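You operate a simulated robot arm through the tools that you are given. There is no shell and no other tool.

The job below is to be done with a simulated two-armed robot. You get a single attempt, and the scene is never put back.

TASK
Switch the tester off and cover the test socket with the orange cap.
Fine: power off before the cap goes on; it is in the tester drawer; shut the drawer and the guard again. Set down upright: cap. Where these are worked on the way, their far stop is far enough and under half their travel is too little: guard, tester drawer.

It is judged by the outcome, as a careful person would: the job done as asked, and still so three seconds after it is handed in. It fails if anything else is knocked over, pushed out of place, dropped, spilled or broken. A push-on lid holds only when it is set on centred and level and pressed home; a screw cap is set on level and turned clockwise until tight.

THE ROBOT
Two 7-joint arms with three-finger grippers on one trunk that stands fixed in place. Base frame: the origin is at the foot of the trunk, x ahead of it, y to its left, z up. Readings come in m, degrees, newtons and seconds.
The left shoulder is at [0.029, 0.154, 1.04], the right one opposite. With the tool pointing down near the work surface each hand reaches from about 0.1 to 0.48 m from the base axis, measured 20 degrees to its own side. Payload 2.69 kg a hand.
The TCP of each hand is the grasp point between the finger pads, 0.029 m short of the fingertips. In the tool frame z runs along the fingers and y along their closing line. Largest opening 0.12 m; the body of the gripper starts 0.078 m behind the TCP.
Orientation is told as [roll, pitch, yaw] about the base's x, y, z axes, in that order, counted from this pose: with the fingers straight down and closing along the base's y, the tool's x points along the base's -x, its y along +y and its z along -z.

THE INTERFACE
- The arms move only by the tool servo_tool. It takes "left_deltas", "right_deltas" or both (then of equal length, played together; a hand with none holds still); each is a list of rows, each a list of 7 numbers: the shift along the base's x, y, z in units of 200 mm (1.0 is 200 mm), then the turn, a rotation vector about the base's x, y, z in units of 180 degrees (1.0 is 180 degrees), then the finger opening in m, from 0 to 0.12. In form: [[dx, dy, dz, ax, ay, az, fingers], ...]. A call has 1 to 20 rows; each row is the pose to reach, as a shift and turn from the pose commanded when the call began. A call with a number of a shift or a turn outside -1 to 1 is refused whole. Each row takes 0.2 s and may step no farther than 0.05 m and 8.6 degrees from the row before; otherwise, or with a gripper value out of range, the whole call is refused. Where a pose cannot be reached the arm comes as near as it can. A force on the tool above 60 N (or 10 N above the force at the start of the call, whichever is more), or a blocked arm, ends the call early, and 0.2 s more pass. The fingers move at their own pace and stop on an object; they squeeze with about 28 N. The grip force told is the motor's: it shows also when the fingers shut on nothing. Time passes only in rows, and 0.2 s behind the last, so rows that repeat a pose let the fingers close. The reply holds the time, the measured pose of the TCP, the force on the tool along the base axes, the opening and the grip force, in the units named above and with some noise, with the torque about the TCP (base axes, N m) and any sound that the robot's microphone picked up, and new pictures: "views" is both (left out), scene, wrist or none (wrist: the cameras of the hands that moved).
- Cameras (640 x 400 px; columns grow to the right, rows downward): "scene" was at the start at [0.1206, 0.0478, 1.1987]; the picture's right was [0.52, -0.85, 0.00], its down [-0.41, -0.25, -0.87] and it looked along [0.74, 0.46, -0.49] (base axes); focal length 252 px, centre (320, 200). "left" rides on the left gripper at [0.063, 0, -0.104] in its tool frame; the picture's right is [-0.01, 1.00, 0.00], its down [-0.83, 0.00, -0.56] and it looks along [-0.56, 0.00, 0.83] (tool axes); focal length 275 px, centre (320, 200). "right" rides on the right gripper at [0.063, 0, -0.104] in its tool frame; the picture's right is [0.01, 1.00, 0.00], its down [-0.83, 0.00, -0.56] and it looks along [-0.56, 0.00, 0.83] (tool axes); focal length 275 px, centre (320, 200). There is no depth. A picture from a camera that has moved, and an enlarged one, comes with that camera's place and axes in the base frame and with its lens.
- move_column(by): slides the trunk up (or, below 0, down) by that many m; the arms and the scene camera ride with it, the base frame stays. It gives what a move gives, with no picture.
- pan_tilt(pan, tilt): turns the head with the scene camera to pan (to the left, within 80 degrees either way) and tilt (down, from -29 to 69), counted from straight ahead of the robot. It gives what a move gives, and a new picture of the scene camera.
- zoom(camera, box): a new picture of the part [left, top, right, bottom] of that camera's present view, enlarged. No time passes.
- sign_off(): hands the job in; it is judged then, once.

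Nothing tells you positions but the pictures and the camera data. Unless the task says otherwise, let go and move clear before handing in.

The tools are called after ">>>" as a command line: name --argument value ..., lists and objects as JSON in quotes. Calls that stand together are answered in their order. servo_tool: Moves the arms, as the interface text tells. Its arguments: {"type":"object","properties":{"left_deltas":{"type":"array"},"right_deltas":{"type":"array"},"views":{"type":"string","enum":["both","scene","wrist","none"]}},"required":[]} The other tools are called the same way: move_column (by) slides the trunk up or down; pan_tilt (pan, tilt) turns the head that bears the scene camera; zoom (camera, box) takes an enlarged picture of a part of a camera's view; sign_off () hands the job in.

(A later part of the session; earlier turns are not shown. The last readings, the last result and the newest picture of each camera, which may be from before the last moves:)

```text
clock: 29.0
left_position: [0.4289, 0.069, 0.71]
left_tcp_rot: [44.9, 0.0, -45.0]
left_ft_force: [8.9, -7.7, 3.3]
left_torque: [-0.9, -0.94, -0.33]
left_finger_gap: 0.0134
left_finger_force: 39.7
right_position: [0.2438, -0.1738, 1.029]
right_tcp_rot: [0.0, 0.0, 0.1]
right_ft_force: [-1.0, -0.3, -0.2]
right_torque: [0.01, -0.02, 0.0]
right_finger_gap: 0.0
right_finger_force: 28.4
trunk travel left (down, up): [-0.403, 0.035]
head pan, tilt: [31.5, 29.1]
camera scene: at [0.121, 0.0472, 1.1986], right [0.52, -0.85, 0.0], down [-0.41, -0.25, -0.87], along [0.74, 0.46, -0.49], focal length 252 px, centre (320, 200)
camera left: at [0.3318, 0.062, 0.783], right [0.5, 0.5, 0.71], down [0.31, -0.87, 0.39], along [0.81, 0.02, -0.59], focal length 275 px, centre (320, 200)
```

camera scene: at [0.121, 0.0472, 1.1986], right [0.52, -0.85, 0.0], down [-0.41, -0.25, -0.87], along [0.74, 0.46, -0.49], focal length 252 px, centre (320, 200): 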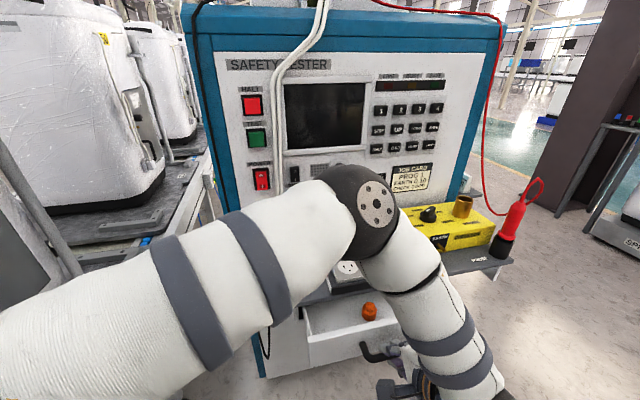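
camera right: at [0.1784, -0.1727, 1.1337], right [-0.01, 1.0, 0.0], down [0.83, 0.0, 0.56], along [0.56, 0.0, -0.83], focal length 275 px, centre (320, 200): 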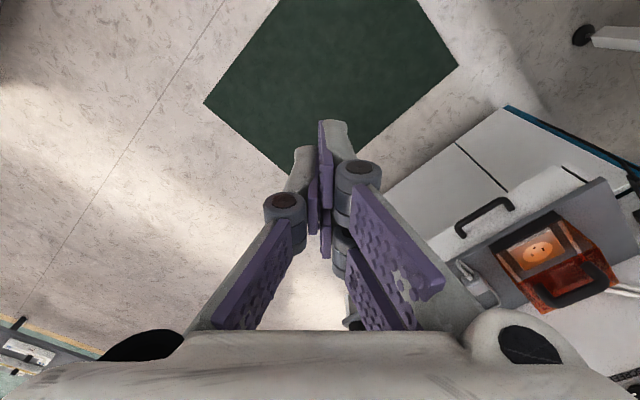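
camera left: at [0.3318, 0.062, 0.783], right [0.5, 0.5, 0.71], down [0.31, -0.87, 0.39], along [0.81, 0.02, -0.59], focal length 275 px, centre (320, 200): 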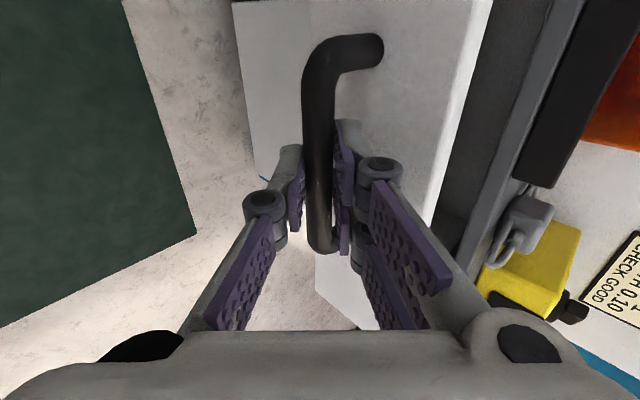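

The drawer is out about 92 mm and I can see an orange cap inside. I'll pull it further towards its stop.

>>> servo_tool --left_deltas '[[-0.03, -0.04, 0, 0, 0, 0, 0.0], [-0.07, -0.08, 0, 0, 0, 0, 0.0], [-0.11, -0.125, 0, 0, 0, 0, 0.0], [-0.15, -0.165, 0, 0, 0, 0, 0.0], [-0.19, -0.205, 0, 0, 0, 0, 0.0], [-0.23, -0.245, 0, 0, 0, 0, 0.0], [-0.23, -0.245, 0, 0, 0, 0, 0.0]]' --views "both"

```text
clock: 30.6
left_position: [0.387, 0.0259, 0.7103]
left_tcp_rot: [45.8, -0.2, -44.6]
left_ft_force: [29.4, 37.9, 12.7]
left_torque: [0.51, -0.25, 0.75]
left_finger_gap: 0.0135
left_finger_force: 39.8
right_position: [0.2441, -0.1708, 1.0298]
right_tcp_rot: [-0.3, 0.0, 0.0]
right_ft_force: [-0.6, 0.3, 0.3]
right_torque: [0.01, 0.01, -0.01]
right_finger_gap: 0.0001
right_finger_force: 28.2
trunk travel left (down, up): [-0.403, 0.035]
head pan, tilt: [31.5, 29.1]
camera scene: at [0.1222, 0.051, 1.1987], right [0.52, -0.85, 0.0], down [-0.42, -0.26, -0.87], along [0.74, 0.46, -0.49], focal length 252 px, centre (320, 200)
camera left: at [0.2896, 0.0182, 0.7827], right [0.49, 0.49, 0.72], down [0.31, -0.87, 0.39], along [0.81, 0.03, -0.58], focal length 275 px, centre (320, 200)
```

scene: 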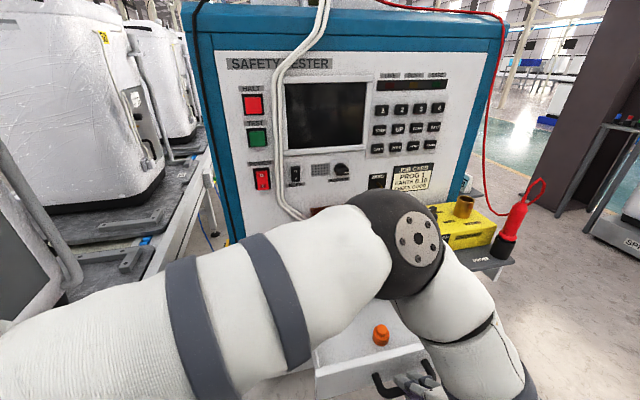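
left: 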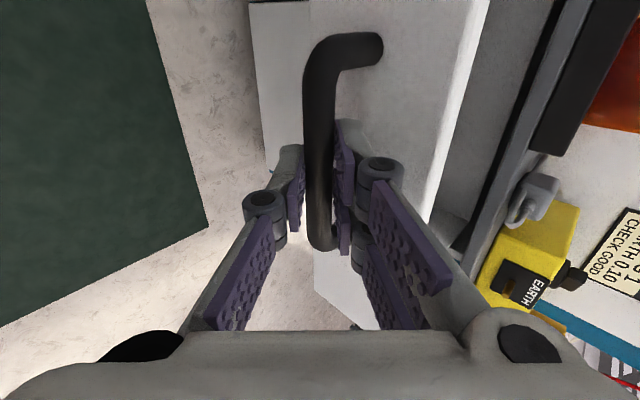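

The drawer is at its stop, about 152 mm out. I'll ease off, release, and lift clear to look at the cap.

>>> servo_tool --left_deltas '[[0.03, 0.03, 0, 0, 0, 0, 0.0], [0.03, 0.03, 0, 0, 0, 0, 0.04], [0.03, 0.03, 0, 0, 0, 0, 0.04], [-0.06, -0.06, 0.12, 0, 0, 0, 0.04], [-0.12, -0.12, 0.25, 0, 0, 0, 0.04], [-0.13, -0.05, 0.45, -0.029, 0.029, 0, 0.04], [-0.13, 0.05, 0.65, -0.059, 0.059, 0, 0.04], [-0.13, 0.13, 0.85, -0.088, 0.088, 0, 0.04], [-0.13, 0.21, 0.95, -0.118, 0.118, 0, 0.04], [-0.13, 0.29, 0.95, -0.147, 0.147, 0, 0.04], [-0.13, 0.37, 0.95, -0.177, 0.177, 0, 0.04], [-0.13, 0.37, 0.95, -0.177, 0.177, 0, 0.04]]' --views "both"

```text
clock: 33.2
left_position: [0.357, 0.0937, 0.898]
left_tcp_rot: [-0.2, 0.1, -44.9]
left_ft_force: [0.3, -1.1, 0.4]
left_torque: [0.01, 0.01, 0.02]
left_finger_gap: 0.0402
left_finger_force: 0.1
right_position: [0.2433, -0.1723, 1.0294]
right_tcp_rot: [0.0, 0.0, 0.1]
right_ft_force: [-1.2, 0.4, -0.7]
right_torque: [0.02, -0.04, 0.02]
right_finger_gap: 0.0
right_finger_force: 28.2
trunk travel left (down, up): [-0.403, 0.035]
head pan, tilt: [31.5, 29.1]
camera scene: at [0.1206, 0.0476, 1.1987], right [0.52, -0.85, 0.0], down [-0.41, -0.25, -0.87], along [0.74, 0.46, -0.49], focal length 252 px, centre (320, 200)
camera left: at [0.312, 0.14, 1.0019], right [0.71, 0.7, 0.0], down [0.59, -0.59, 0.56], along [0.39, -0.4, -0.83], focal length 275 px, centre (320, 200)
```

scene: 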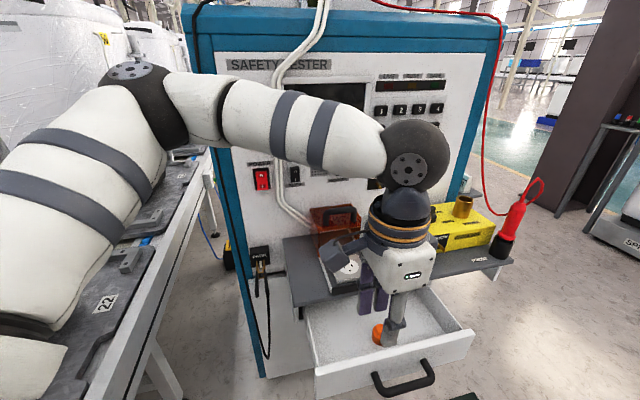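
left: 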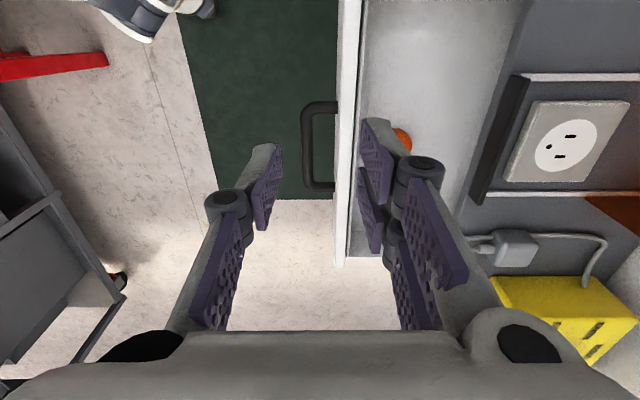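

The drawer stays open. I'll turn the hand back so it closes along the tester's width and look down at the cap.

>>> servo_tool --left_deltas '[[0, 0, 0.03, 0, 0, 0.045, 0.06], [0, 0, 0.06, 0, 0, 0.09, 0.06], [0, 0, 0.09, 0, 0, 0.135, 0.06], [0, 0, 0.12, 0, 0, 0.18, 0.06], [0, 0, 0.15, 0, 0, 0.225, 0.06], [0, 0, 0.18, 0, 0, 0.27, 0.06], [0, 0, 0.2, 0, 0, 0.315, 0.06], [0, 0, 0.2, 0, 0, 0.36, 0.06], [0, 0, 0.2, 0, 0, 0.405, 0.06], [0, 0, 0.2, 0, 0, 0.45, 0.06], [0, 0, 0.2, 0, 0, 0.475, 0.06], [0, 0, 0.2, 0, 0, 0.5, 0.06], [0, 0, 0.2, 0, 0, 0.5, 0.06]]' --views "both"

```text
clock: 36.0
left_position: [0.3551, 0.0944, 0.9402]
left_tcp_rot: [-0.2, 0.0, 45.1]
left_ft_force: [-0.6, 0.4, 0.4]
left_torque: [0.0, -0.04, -0.02]
left_finger_gap: 0.06
left_finger_force: 0.0
right_position: [0.2425, -0.1727, 1.0294]
right_tcp_rot: [0.0, 0.0, 0.0]
right_ft_force: [0.9, -0.6, 0.4]
right_torque: [-0.02, 0.01, 0.03]
right_finger_gap: 0.0
right_finger_force: 27.8
trunk travel left (down, up): [-0.403, 0.035]
head pan, tilt: [31.5, 29.1]
camera scene: at [0.1206, 0.0478, 1.1987], right [0.52, -0.85, 0.0], down [-0.41, -0.25, -0.87], along [0.74, 0.46, -0.49], focal length 252 px, centre (320, 200)
camera left: at [0.311, 0.0508, 1.043], right [-0.71, 0.71, 0.0], down [0.59, 0.59, 0.56], along [0.4, 0.39, -0.83], focal length 275 px, centre (320, 200)
```

scene: 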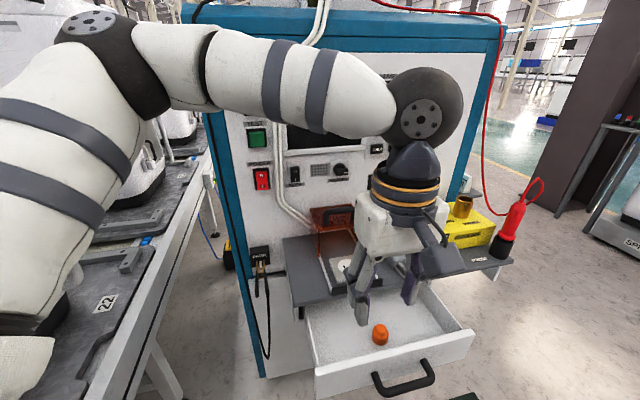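
left: 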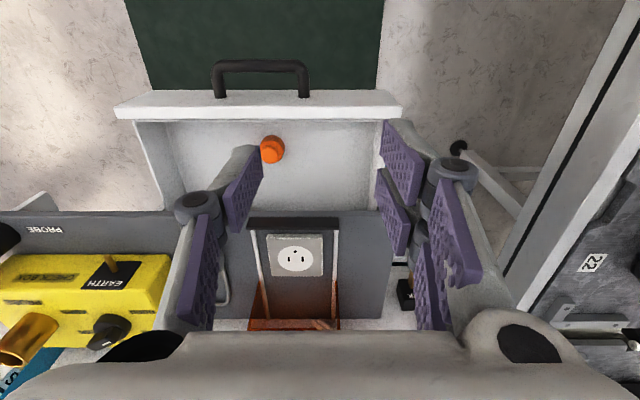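

>>> zoom --camera "left" --box '[220, 110, 320, 185]'

>>> zoom --camera "scene" --box '[340, 300, 420, 360]'

>>> zoom --camera "left" --box '[230, 200, 360, 340]'

>>> zoom --camera "scene" --box '[290, 200, 450, 320]'

```text
5.33 times, centred on (270, 148) of left
camera zoom: at [0.311, 0.0508, 1.043], right [-0.71, 0.71, 0.0], down [0.59, 0.59, 0.56], along [0.4, 0.39, -0.83], focal length 1468 px, centre (587, 480)
```

zoom: 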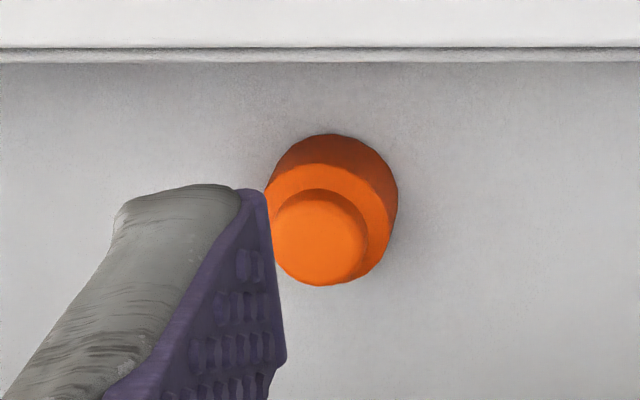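

```text
6.67 times, centred on (380, 330) of scene
camera zoom: at [0.1206, 0.0478, 1.1987], right [0.52, -0.85, 0.0], down [-0.41, -0.25, -0.87], along [0.74, 0.46, -0.49], focal length 1681 px, centre (-80, -667)
```

zoom: 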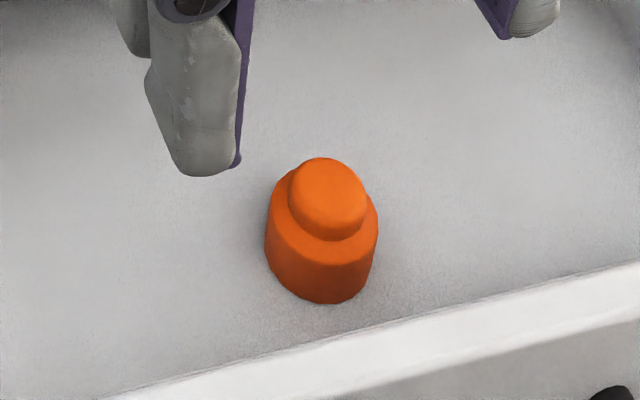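

```text
2.86 times, centred on (295, 270) of left
camera zoom: at [0.311, 0.0508, 1.043], right [-0.71, 0.71, 0.0], down [0.59, 0.59, 0.56], along [0.4, 0.39, -0.83], focal length 786 px, centre (391, 0)
```

zoom: 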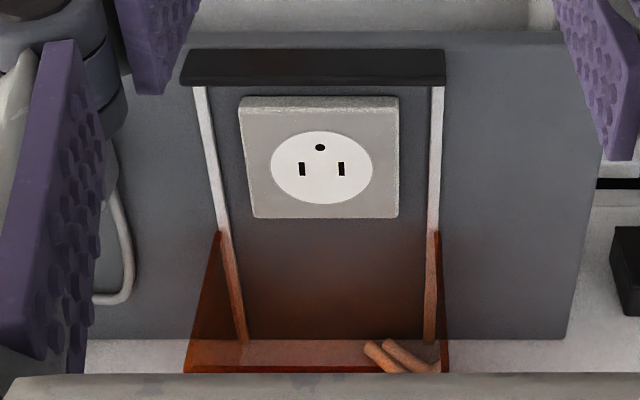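

```text
3.33 times, centred on (370, 260) of scene
camera zoom: at [0.1206, 0.0478, 1.1987], right [0.52, -0.85, 0.0], down [-0.41, -0.25, -0.87], along [0.74, 0.46, -0.49], focal length 841 px, centre (153, 0)
```

zoom: 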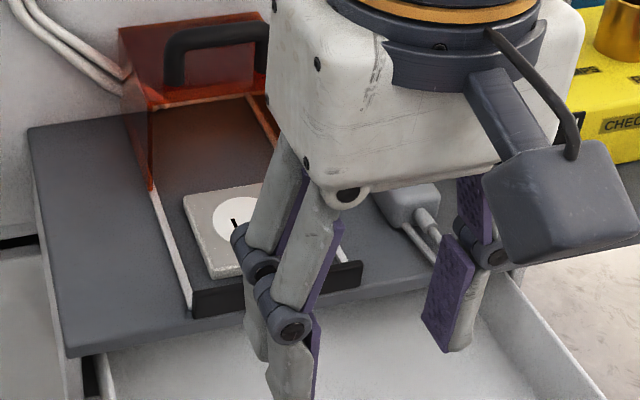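

The cap stands upright in the drawer: a base about 36 mm wide with a knob about 23 mm wide on top, centred near (0.46, 0.109) with its top at z≈0.72. I'll move above it and look closer.

>>> servo_tool --left_deltas '[[0.1, 0.015, -0.12, 0, 0, 0, 0.07], [0.2, 0.03, -0.24, 0, 0, 0, 0.07], [0.3, 0.045, -0.36, 0, 0, 0, 0.07], [0.4, 0.06, -0.48, 0, 0, 0, 0.07], [0.46, 0.07, -0.58, 0, 0, 0, 0.07], [0.5225, 0.073, -0.65, 0, 0, 0, 0.07], [0.5225, 0.073, -0.65, 0, 0, 0, 0.07]]' --views "both"

```text
clock: 37.6
left_position: [0.4601, 0.1078, 0.8096]
left_tcp_rot: [-0.2, 0.0, 45.2]
left_ft_force: [-0.2, 0.3, 0.4]
left_torque: [-0.02, 0.0, 0.01]
left_finger_gap: 0.07
left_finger_force: 0.1
right_position: [0.2428, -0.1732, 1.0299]
right_tcp_rot: [-0.1, -0.2, 0.0]
right_ft_force: [0.1, -0.5, -0.3]
right_torque: [0.01, -0.01, 0.02]
right_finger_gap: 0.0001
right_finger_force: 27.9
trunk travel left (down, up): [-0.403, 0.035]
head pan, tilt: [31.5, 29.1]
camera scene: at [0.1205, 0.0477, 1.1987], right [0.52, -0.85, 0.0], down [-0.41, -0.25, -0.87], along [0.74, 0.46, -0.49], focal length 252 px, centre (320, 200)
camera left: at [0.4152, 0.0653, 0.9133], right [-0.7, 0.71, 0.0], down [0.59, 0.59, 0.56], along [0.4, 0.39, -0.83], focal length 275 px, centre (320, 200)
```

scene: 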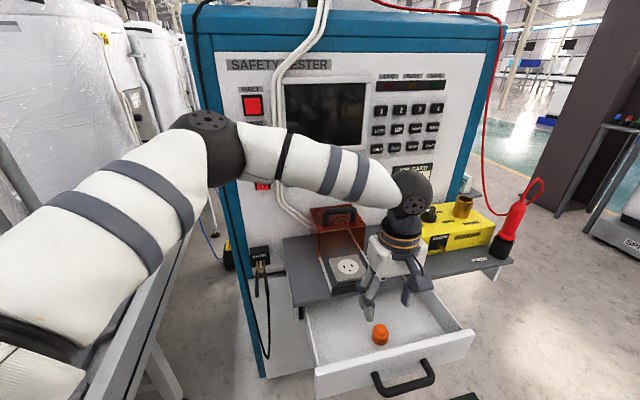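
left: 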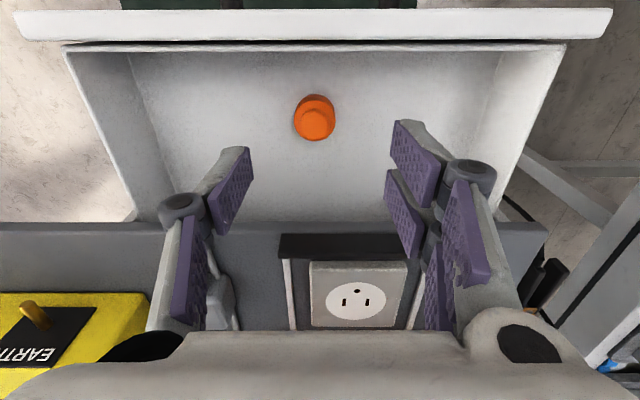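

>>> zoom --camera "left" --box '[270, 70, 370, 145]'

>>> zoom --camera "left" --box '[270, 220, 440, 340]'

```text
5.33 times, centred on (320, 108) of left
camera zoom: at [0.4152, 0.0653, 0.9133], right [-0.7, 0.71, 0.0], down [0.59, 0.59, 0.56], along [0.4, 0.39, -0.83], focal length 1468 px, centre (320, 693)
```

zoom: 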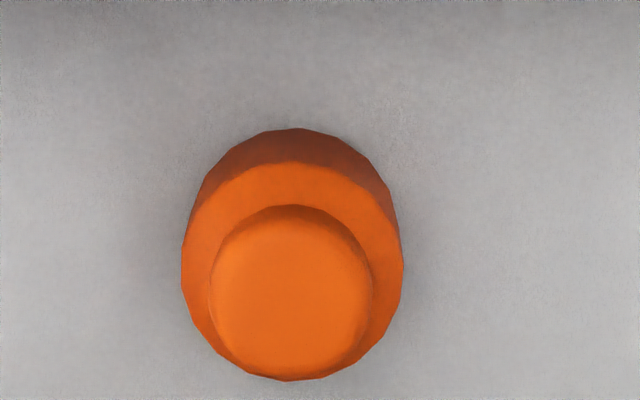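

```text
3.33 times, centred on (355, 280) of left
camera zoom: at [0.4152, 0.0653, 0.9133], right [-0.7, 0.71, 0.0], down [0.59, 0.59, 0.56], along [0.4, 0.39, -0.83], focal length 918 px, centre (203, -67)
```

zoom: 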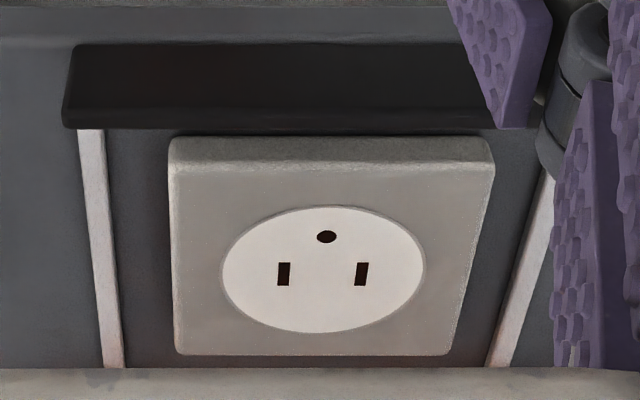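

The cap measures about 33 mm across and 28 mm tall, centred at (0.4665, 0.110), standing on a drawer floor at z≈0.681. I'll come down with open fingers to just above it and check alignment.

>>> servo_tool --left_deltas '[[0.0325, 0.009, -0.1, 0, 0, 0, 0.06], [0.0325, 0.009, -0.22, 0, 0, 0, 0.06], [0.0325, 0.009, -0.325, 0, 0, 0, 0.06], [0.0325, 0.009, -0.325, 0, 0, 0, 0.06]]' --views "both"

```text
clock: 38.6
left_position: [0.469, 0.1102, 0.744]
left_tcp_rot: [-0.1, -0.1, 45.2]
left_ft_force: [-0.5, 0.5, -0.5]
left_torque: [0.02, 0.02, 0.01]
left_finger_gap: 0.0602
left_finger_force: 0.1
right_position: [0.2427, -0.1732, 1.0304]
right_tcp_rot: [-0.1, -0.1, 0.0]
right_ft_force: [0.2, -0.8, 0.3]
right_torque: [-0.01, 0.05, -0.01]
right_finger_gap: 0.0
right_finger_force: 28.2
trunk travel left (down, up): [-0.403, 0.035]
head pan, tilt: [31.5, 29.1]
camera scene: at [0.1205, 0.0478, 1.1987], right [0.52, -0.85, 0.0], down [-0.41, -0.25, -0.87], along [0.74, 0.46, -0.49], focal length 252 px, centre (320, 200)
camera left: at [0.4229, 0.0674, 0.8475], right [-0.7, 0.71, 0.0], down [0.59, 0.59, 0.56], along [0.4, 0.39, -0.83], focal length 275 px, centre (320, 200)
```

scene: 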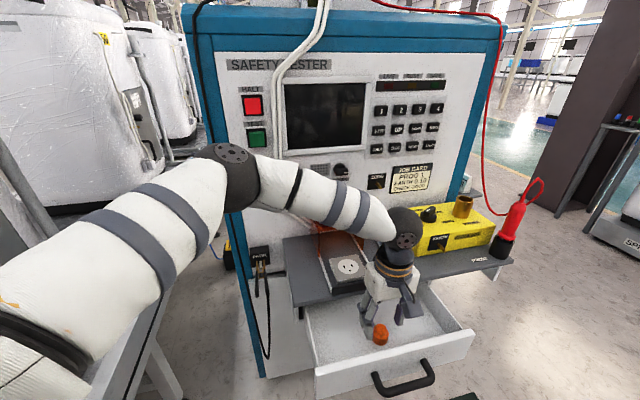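
left: 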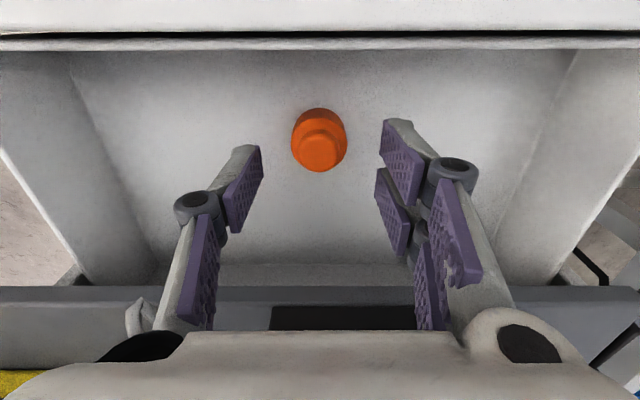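

>>> zoom --camera "left" --box '[270, 95, 370, 185]'

```text
4.44 times, centred on (320, 140) of left
camera zoom: at [0.4229, 0.0674, 0.8475], right [-0.7, 0.71, 0.0], down [0.59, 0.59, 0.56], along [0.4, 0.39, -0.83], focal length 1224 px, centre (320, 467)
```

zoom: 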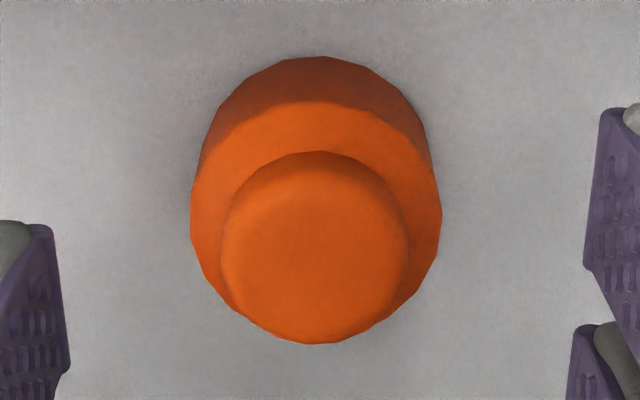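

>>> servo_tool --left_deltas '[[-0.0115, 0, -0.07, 0, 0, 0, 0.06], [-0.0115, 0, -0.145, 0, 0, 0, 0.06], [-0.0115, 0, -0.145, 0, 0, 0, 0.06], [-0.0115, 0, -0.145, 0, 0, 0, 0.04], [-0.0115, 0, -0.145, 0, 0, 0, 0.02], [-0.0115, 0, -0.145, 0, 0, 0, 0.0], [-0.0115, 0, -0.145, 0, 0, 0, 0.0]]' --views "wrist"

```text
clock: 40.2
left_position: [0.4642, 0.1112, 0.7157]
left_tcp_rot: [-0.2, -0.1, 45.1]
left_ft_force: [0.7, -0.4, 0.7]
left_torque: [0.0, -0.04, 0.02]
left_finger_gap: 0.0314
left_finger_force: 28.0
right_position: [0.2429, -0.1731, 1.03]
right_tcp_rot: [0.0, 0.0, 0.0]
right_ft_force: [0.3, 0.6, -0.4]
right_torque: [0.01, 0.01, -0.01]
right_finger_gap: 0.0002
right_finger_force: 27.6
trunk travel left (down, up): [-0.403, 0.035]
head pan, tilt: [31.5, 29.1]
camera left: at [0.4202, 0.0676, 0.8188], right [-0.7, 0.71, 0.0], down [0.59, 0.59, 0.56], along [0.4, 0.39, -0.83], focal length 275 px, centre (320, 200)
```

left: 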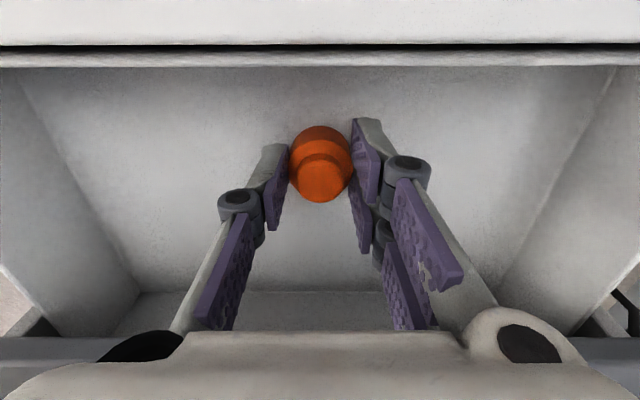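

The cap is held (31 mm). I'll lift it straight up out of the drawer.

>>> servo_tool --left_deltas '[[0, 0, 0.1, 0, 0, 0, 0.0], [0, 0, 0.25, 0, 0, 0, 0.0], [0, 0, 0.4, 0, 0, 0, 0.0], [0, 0, 0.55, 0, 0, 0, 0.0], [0, 0, 0.6, 0, 0, 0, 0.0], [0, 0, 0.6, 0, 0, 0, 0.0]]' --views "both"

```text
clock: 41.6
left_position: [0.4645, 0.1107, 0.8344]
left_tcp_rot: [-0.1, -0.1, 45.2]
left_ft_force: [-0.3, -0.1, -0.7]
left_torque: [-0.02, 0.03, 0.0]
left_finger_gap: 0.031
left_finger_force: 28.2
right_position: [0.244, -0.1735, 1.0304]
right_tcp_rot: [0.0, 0.0, 0.0]
right_ft_force: [0.2, -0.3, 0.3]
right_torque: [-0.05, -0.01, 0.0]
right_finger_gap: 0.0001
right_finger_force: 28.1
trunk travel left (down, up): [-0.403, 0.035]
head pan, tilt: [31.5, 29.1]
camera scene: at [0.1206, 0.0478, 1.1987], right [0.52, -0.85, 0.0], down [-0.41, -0.25, -0.87], along [0.74, 0.46, -0.49], focal length 252 px, centre (320, 200)
camera left: at [0.4194, 0.0674, 0.9395], right [-0.7, 0.71, 0.0], down [0.59, 0.59, 0.56], along [0.4, 0.39, -0.83], focal length 275 px, centre (320, 200)
```

scene: 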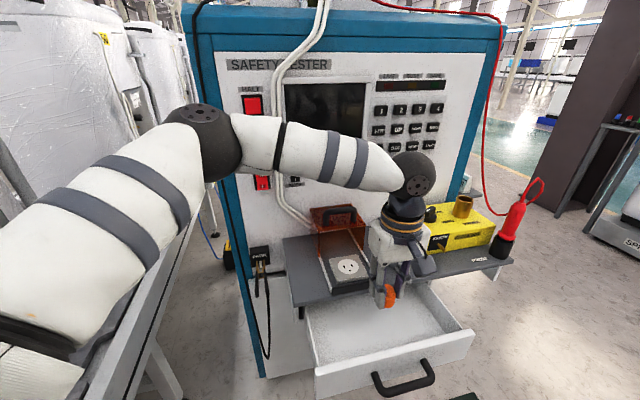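
left: 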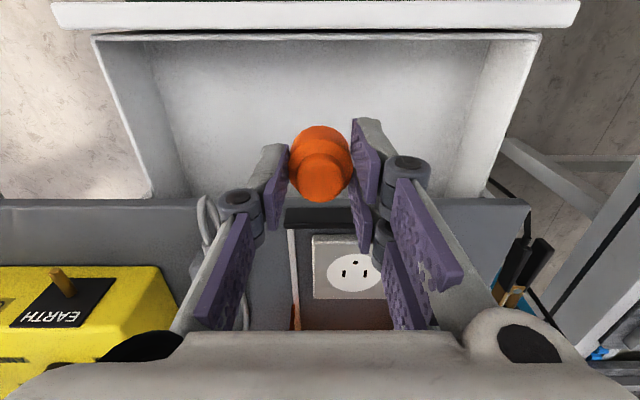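

>>> zoom --camera "left" --box '[270, 180, 430, 320]'

>>> zoom --camera "scene" --box '[310, 230, 400, 310]'

```text
2.86 times, centred on (350, 250) of left
camera zoom: at [0.4194, 0.0674, 0.9395], right [-0.7, 0.71, 0.0], down [0.59, 0.59, 0.56], along [0.4, 0.39, -0.83], focal length 786 px, centre (234, 57)
```

zoom: 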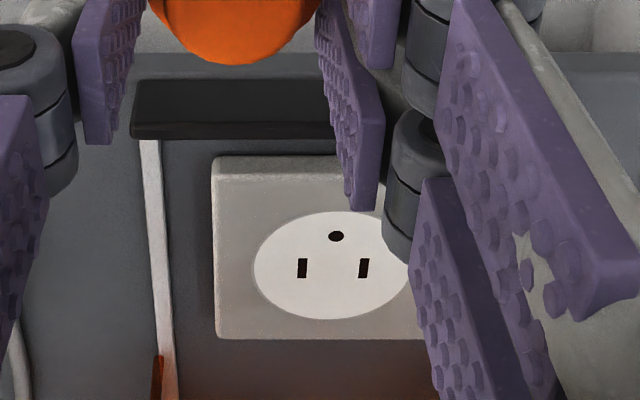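

```text
5.00 times, centred on (355, 270) of scene
camera zoom: at [0.1206, 0.0478, 1.1987], right [0.52, -0.85, 0.0], down [-0.41, -0.25, -0.87], along [0.74, 0.46, -0.49], focal length 1261 px, centre (145, -150)
```

zoom: 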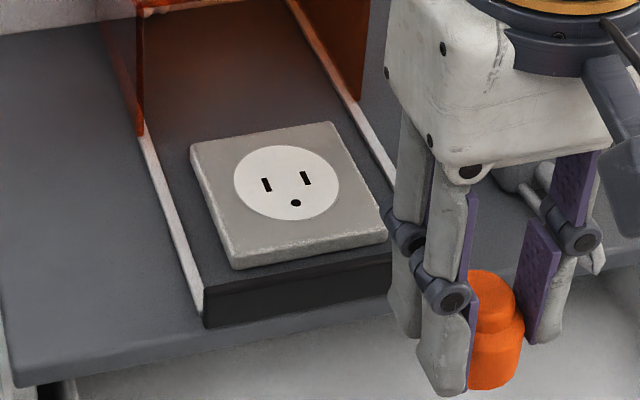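

The cap is clear of the drawer. Next I carry it over to the socket, around (0.536, 0.225), keeping it level and watching the reach.

>>> servo_tool --left_deltas '[[0.05, 0.08, 0.04, 0, 0, 0, 0.0], [0.12, 0.18, 0.06, 0, 0, 0, 0.0], [0.18, 0.28, 0.06, 0, 0, 0, 0.0], [0.24, 0.38, 0.06, 0, 0, 0, 0.0], [0.3, 0.48, 0.06, 0, 0, 0, 0.0], [0.34, 0.55, 0.06, 0, 0, 0, 0.0], [0.34, 0.55, 0.06, 0, 0, 0, 0.0]]' --views "both"

```text
clock: 43.2
left_position: [0.5336, 0.2202, 0.8478]
left_tcp_rot: [-0.2, 0.0, 45.1]
left_ft_force: [0.2, -0.9, -0.3]
left_torque: [0.03, -0.02, 0.01]
left_finger_gap: 0.0309
left_finger_force: 27.8
right_position: [0.243, -0.1729, 1.0301]
right_tcp_rot: [-0.1, 0.0, 0.1]
right_ft_force: [0.0, -1.0, 0.5]
right_torque: [-0.01, 0.01, 0.01]
right_finger_gap: 0.0
right_finger_force: 28.0
trunk travel left (down, up): [-0.403, 0.035]
head pan, tilt: [31.5, 29.1]
camera scene: at [0.1206, 0.0477, 1.1987], right [0.52, -0.85, 0.0], down [-0.41, -0.25, -0.87], along [0.74, 0.46, -0.49], focal length 252 px, centre (320, 200)
camera left: at [0.4872, 0.1778, 0.9513], right [-0.7, 0.71, 0.0], down [0.59, 0.59, 0.56], along [0.4, 0.39, -0.83], focal length 275 px, centre (320, 200)
```

scene: 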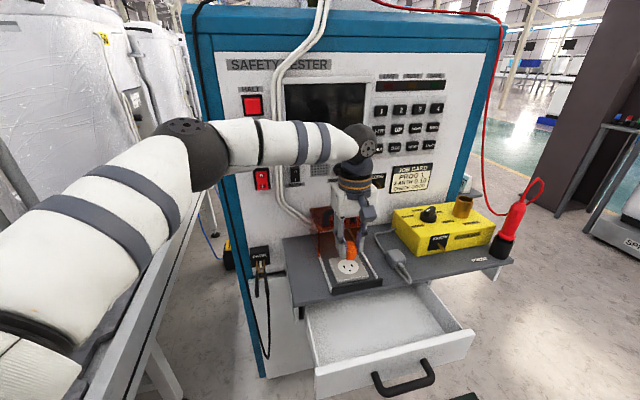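
left: 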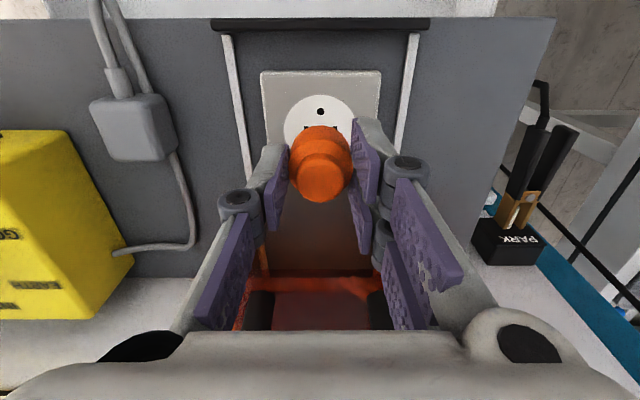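

Reach is fine with the fingers straight down. I'll zoom in to check how the cap lines up with the socket disc.

>>> zoom --camera "left" --box '[250, 60, 390, 210]'

>>> zoom --camera "scene" --box '[310, 220, 400, 300]'

```text
2.67 times, centred on (320, 135) of left
camera zoom: at [0.4872, 0.1778, 0.9513], right [-0.7, 0.71, 0.0], down [0.59, 0.59, 0.56], along [0.4, 0.39, -0.83], focal length 734 px, centre (320, 373)
```

zoom: 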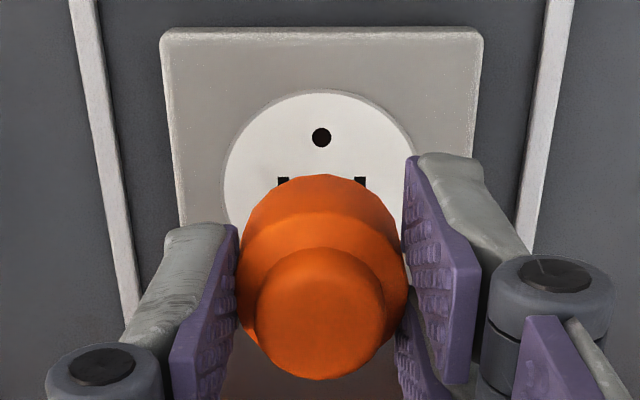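

```text
5.00 times, centred on (355, 260) of scene
camera zoom: at [0.1206, 0.0477, 1.1987], right [0.52, -0.85, 0.0], down [-0.41, -0.25, -0.87], along [0.74, 0.46, -0.49], focal length 1261 px, centre (145, -100)
```

zoom: 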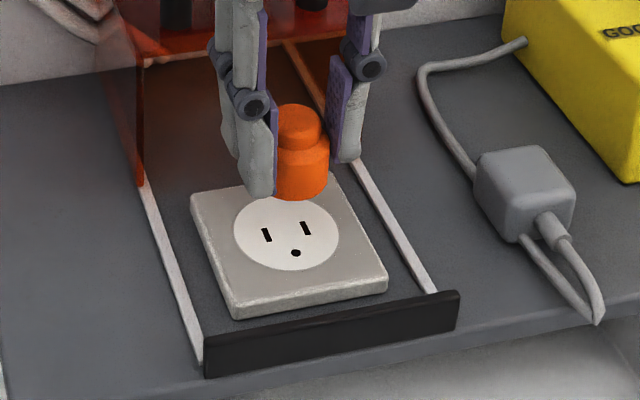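

The cap is centred sideways. In depth it needs about 3 mm more. I'll shift and lower it to roughly 5 mm above the disc.

>>> servo_tool --left_deltas '[[0.012, 0.009, 0, 0, 0, 0, 0.0], [0.012, 0.009, -0.06, 0, 0, 0, 0.0], [0.012, 0.009, -0.12, 0, 0, 0, 0.0], [0.012, 0.009, -0.17, 0, 0, 0, 0.0], [0.012, 0.009, -0.17, 0, 0, 0, 0.0]]' --views "both"

>>> zoom --camera "left" --box '[250, 90, 390, 210]'

>>> zoom --camera "scene" --box '[320, 230, 380, 290]'

```text
clock: 44.4
left_position: [0.5346, 0.2229, 0.8149]
left_tcp_rot: [-0.2, 0.0, 45.1]
left_ft_force: [0.6, 2.0, 6.4]
left_torque: [0.04, -0.03, -0.01]
left_finger_gap: 0.031
left_finger_force: 27.8
right_position: [0.2425, -0.1718, 1.0295]
right_tcp_rot: [0.0, 0.0, 0.0]
right_ft_force: [-0.1, -0.8, 0.3]
right_torque: [-0.01, -0.03, 0.04]
right_finger_gap: 0.0
right_finger_force: 28.1
trunk travel left (down, up): [-0.403, 0.035]
head pan, tilt: [31.5, 29.1]
camera scene: at [0.1201, 0.0477, 1.1989], right [0.52, -0.85, 0.0], down [-0.41, -0.25, -0.87], along [0.75, 0.46, -0.49], focal length 252 px, centre (320, 200)
camera left: at [0.4897, 0.1797, 0.9176], right [-0.7, 0.71, 0.0], down [0.59, 0.59, 0.56], along [0.4, 0.39, -0.83], focal length 275 px, centre (320, 200)
```

scene: 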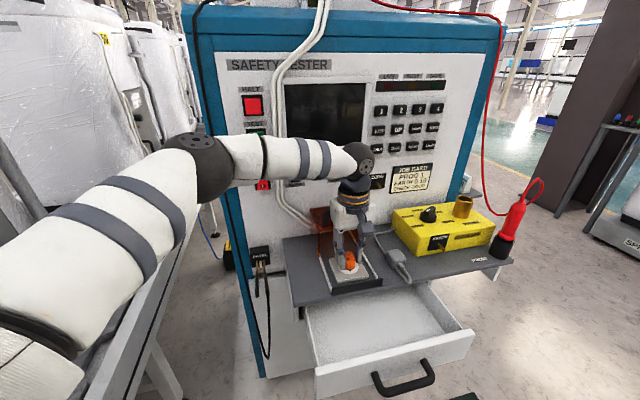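
left: 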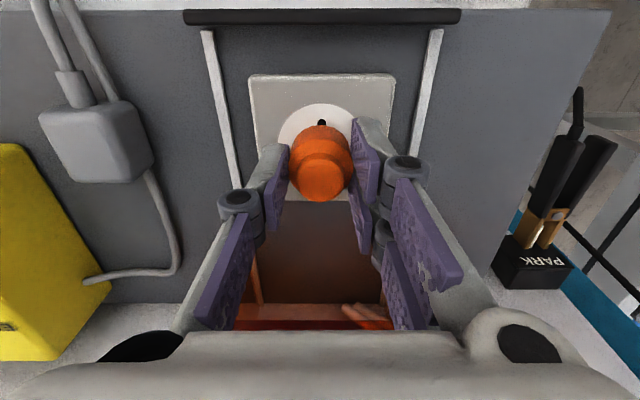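

```text
3.33 times, centred on (320, 150) of left
camera zoom: at [0.4897, 0.1797, 0.9176], right [-0.7, 0.71, 0.0], down [0.59, 0.59, 0.56], along [0.4, 0.39, -0.83], focal length 918 px, centre (320, 367)
```

zoom: 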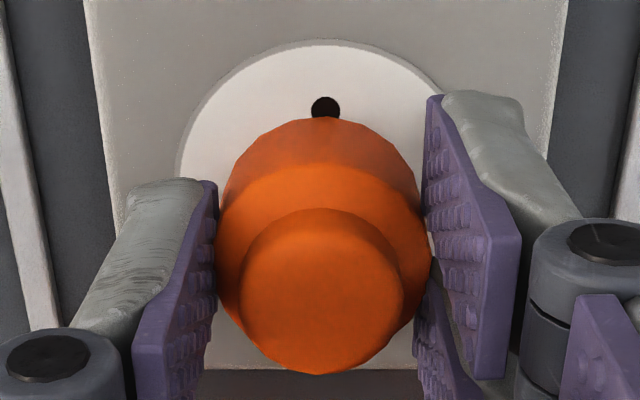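

```text
6.67 times, centred on (350, 260) of scene
camera zoom: at [0.1201, 0.0477, 1.1989], right [0.52, -0.85, 0.0], down [-0.41, -0.25, -0.87], along [0.75, 0.46, -0.49], focal length 1681 px, centre (120, -200)
```

zoom: 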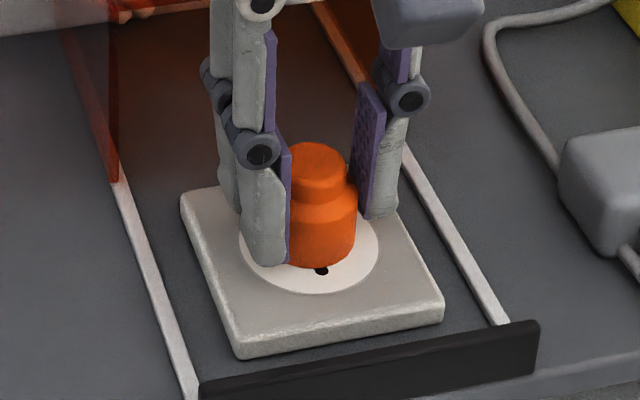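

A light 6 N contact tells me the cap already rests on the disc. Compared with the disc edge and the ground hole, it sits about 3 mm too deep. I'll lift slightly, shift back 3 mm, and check again.

>>> servo_tool --left_deltas '[[0, 0, 0.02, 0, 0, 0, 0.0], [-0.0102, -0.0102, 0.02, 0, 0, 0, 0.0], [-0.0102, -0.0102, 0.02, 0, 0, 0, 0.0]]' --views "wrist"

>>> zoom --camera "left" --box '[250, 90, 390, 210]'

>>> zoom --camera "scene" --box '[320, 230, 380, 290]'

```text
clock: 45.2
left_position: [0.532, 0.2218, 0.8169]
left_tcp_rot: [-0.2, 0.0, 45.0]
left_ft_force: [0.9, -0.4, 0.3]
left_torque: [-0.01, -0.01, 0.0]
left_finger_gap: 0.0309
left_finger_force: 27.9
right_position: [0.2429, -0.1724, 1.0308]
right_tcp_rot: [-0.1, -0.1, 0.0]
right_ft_force: [0.4, 0.0, 0.3]
right_torque: [0.03, 0.02, -0.01]
right_finger_gap: 0.0
right_finger_force: 28.1
trunk travel left (down, up): [-0.403, 0.035]
head pan, tilt: [31.5, 29.1]
camera left: at [0.488, 0.1777, 0.9211], right [-0.7, 0.71, 0.0], down [0.59, 0.59, 0.56], along [0.4, 0.39, -0.83], focal length 275 px, centre (320, 200)
```

left: 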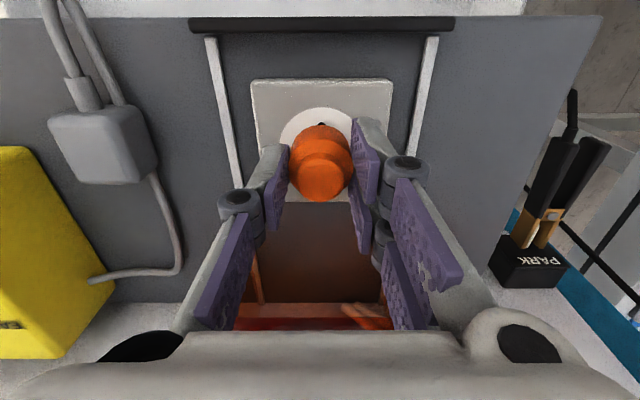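

```text
3.33 times, centred on (320, 150) of left
camera zoom: at [0.488, 0.1777, 0.9211], right [-0.7, 0.71, 0.0], down [0.59, 0.59, 0.56], along [0.4, 0.39, -0.83], focal length 918 px, centre (320, 367)
```

zoom: 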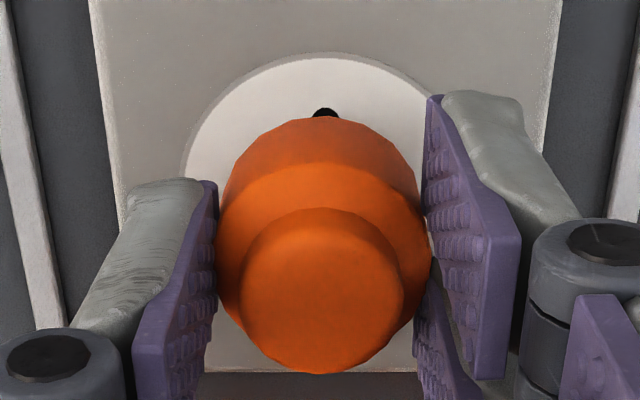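

```text
6.67 times, centred on (350, 260) of scene
camera zoom: at [0.1206, 0.0478, 1.1987], right [0.52, -0.85, 0.0], down [-0.41, -0.25, -0.87], along [0.74, 0.46, -0.49], focal length 1681 px, centre (120, -200)
```

zoom: 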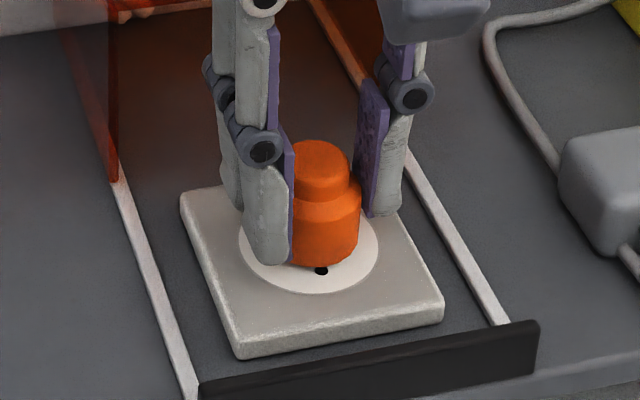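

The cap now reads concentric with the disc in both views, level and about 3 mm above it. I'll lower it and press gently while still holding it.

>>> servo_tool --left_deltas '[[0, 0, -0.008, 0, 0, 0, 0.0], [0, 0, -0.016, 0, 0, 0, 0.0], [0, 0, -0.024, 0, 0, 0, 0.0], [0, 0, -0.032, 0, 0, 0, 0.0], [0, 0, -0.04, 0, 0, 0, 0.0], [0, 0, -0.048, 0, 0, 0, 0.0], [0, 0, -0.048, 0, 0, 0, 0.0]]' --views "both"

>>> zoom --camera "scene" --box '[320, 230, 380, 290]'

>>> zoom --camera "left" --box '[250, 90, 390, 210]'

```text
clock: 46.8
left_position: [0.5333, 0.2204, 0.8116]
left_tcp_rot: [-0.5, -0.4, 45.1]
left_ft_force: [3.7, 8.7, 37.8]
left_torque: [0.22, -0.2, -0.03]
left_finger_gap: 0.0309
left_finger_force: 27.9
right_position: [0.241, -0.1739, 1.0309]
right_tcp_rot: [0.0, -0.3, 0.0]
right_ft_force: [0.1, 0.4, -0.2]
right_torque: [0.04, 0.0, 0.02]
right_finger_gap: 0.0
right_finger_force: 27.7
trunk travel left (down, up): [-0.403, 0.035]
head pan, tilt: [31.5, 29.1]
camera scene: at [0.118, 0.0474, 1.1994], right [0.52, -0.85, 0.0], down [-0.41, -0.25, -0.87], along [0.75, 0.46, -0.48], focal length 252 px, centre (320, 200)
camera left: at [0.4873, 0.1772, 0.9151], right [-0.71, 0.71, -0.01], down [0.58, 0.59, 0.56], along [0.4, 0.39, -0.83], focal length 275 px, centre (320, 200)
```

scene: 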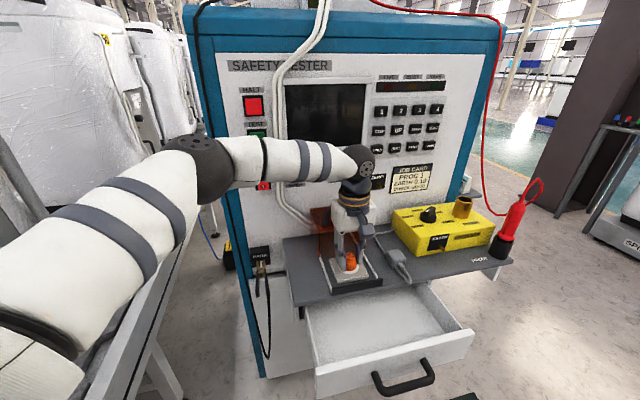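
left: 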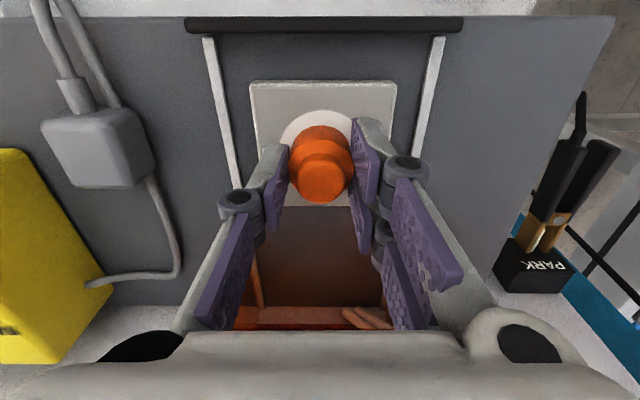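

```text
6.67 times, centred on (350, 260) of scene
camera zoom: at [0.118, 0.0474, 1.1994], right [0.52, -0.85, 0.0], down [-0.41, -0.25, -0.87], along [0.75, 0.46, -0.48], focal length 1681 px, centre (120, -200)
```

zoom: 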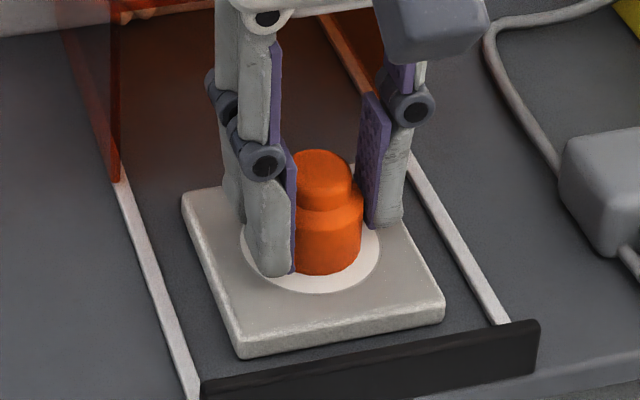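

```text
3.33 times, centred on (320, 150) of left
camera zoom: at [0.4873, 0.1772, 0.9151], right [-0.71, 0.71, -0.01], down [0.58, 0.59, 0.56], along [0.4, 0.39, -0.83], focal length 918 px, centre (320, 367)
```

zoom: 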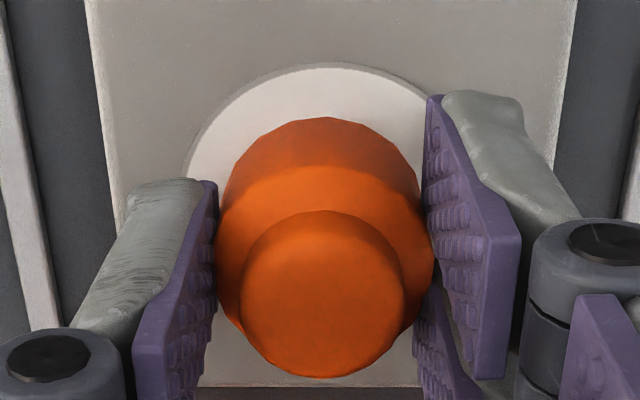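

The cap is seated on the disc under about 38 N and looks within a millimetre of centre. I'll ease the force off, still gripping, and check again.

>>> servo_tool --left_deltas '[[0, 0, 0.01, 0, 0, 0, 0.0], [0, 0, 0.018, 0, 0, 0, 0.0], [0, 0, 0.018, 0, 0, 0, 0.0]]' --views "wrist"

>>> zoom --camera "scene" --box '[320, 230, 380, 290]'

>>> zoom --camera "left" --box '[250, 90, 390, 210]'

```text
clock: 47.6
left_position: [0.5328, 0.2193, 0.8116]
left_tcp_rot: [-0.2, 0.0, 45.1]
left_ft_force: [8.7, 3.7, 22.9]
left_torque: [0.16, -0.39, 0.03]
left_finger_gap: 0.0307
left_finger_force: 28.3
right_position: [0.242, -0.1726, 1.0298]
right_tcp_rot: [0.0, -0.1, -0.1]
right_ft_force: [-0.5, 0.0, 0.5]
right_torque: [0.01, 0.0, -0.02]
right_finger_gap: 0.0001
right_finger_force: 28.2
trunk travel left (down, up): [-0.403, 0.035]
head pan, tilt: [31.5, 29.1]
camera left: at [0.4874, 0.1767, 0.9152], right [-0.7, 0.71, 0.0], down [0.59, 0.59, 0.56], along [0.4, 0.39, -0.83], focal length 275 px, centre (320, 200)
```

left: 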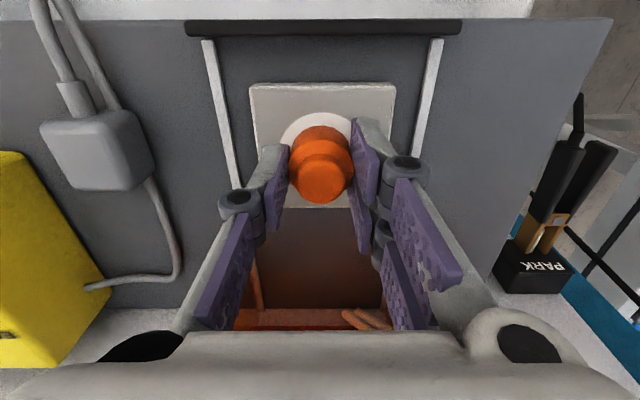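

```text
6.67 times, centred on (350, 260) of scene
camera zoom: at [0.12, 0.0475, 1.1986], right [0.52, -0.85, 0.0], down [-0.41, -0.25, -0.87], along [0.75, 0.46, -0.49], focal length 1681 px, centre (120, -200)
```

zoom: 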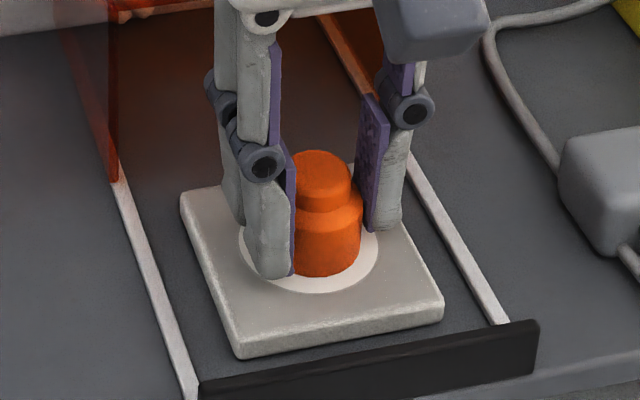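

```text
3.33 times, centred on (320, 150) of left
camera zoom: at [0.4874, 0.1767, 0.9152], right [-0.7, 0.71, 0.0], down [0.59, 0.59, 0.56], along [0.4, 0.39, -0.83], focal length 918 px, centre (320, 367)
```

zoom: 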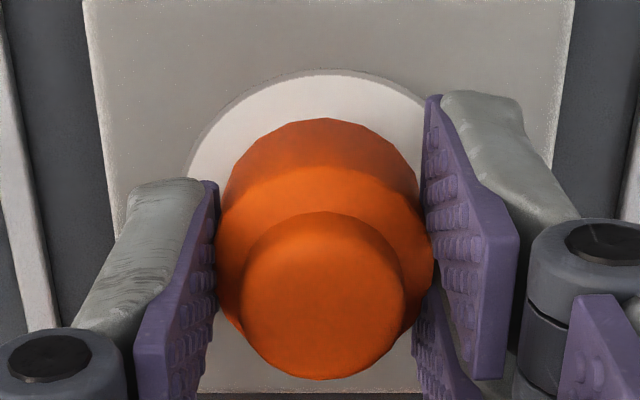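

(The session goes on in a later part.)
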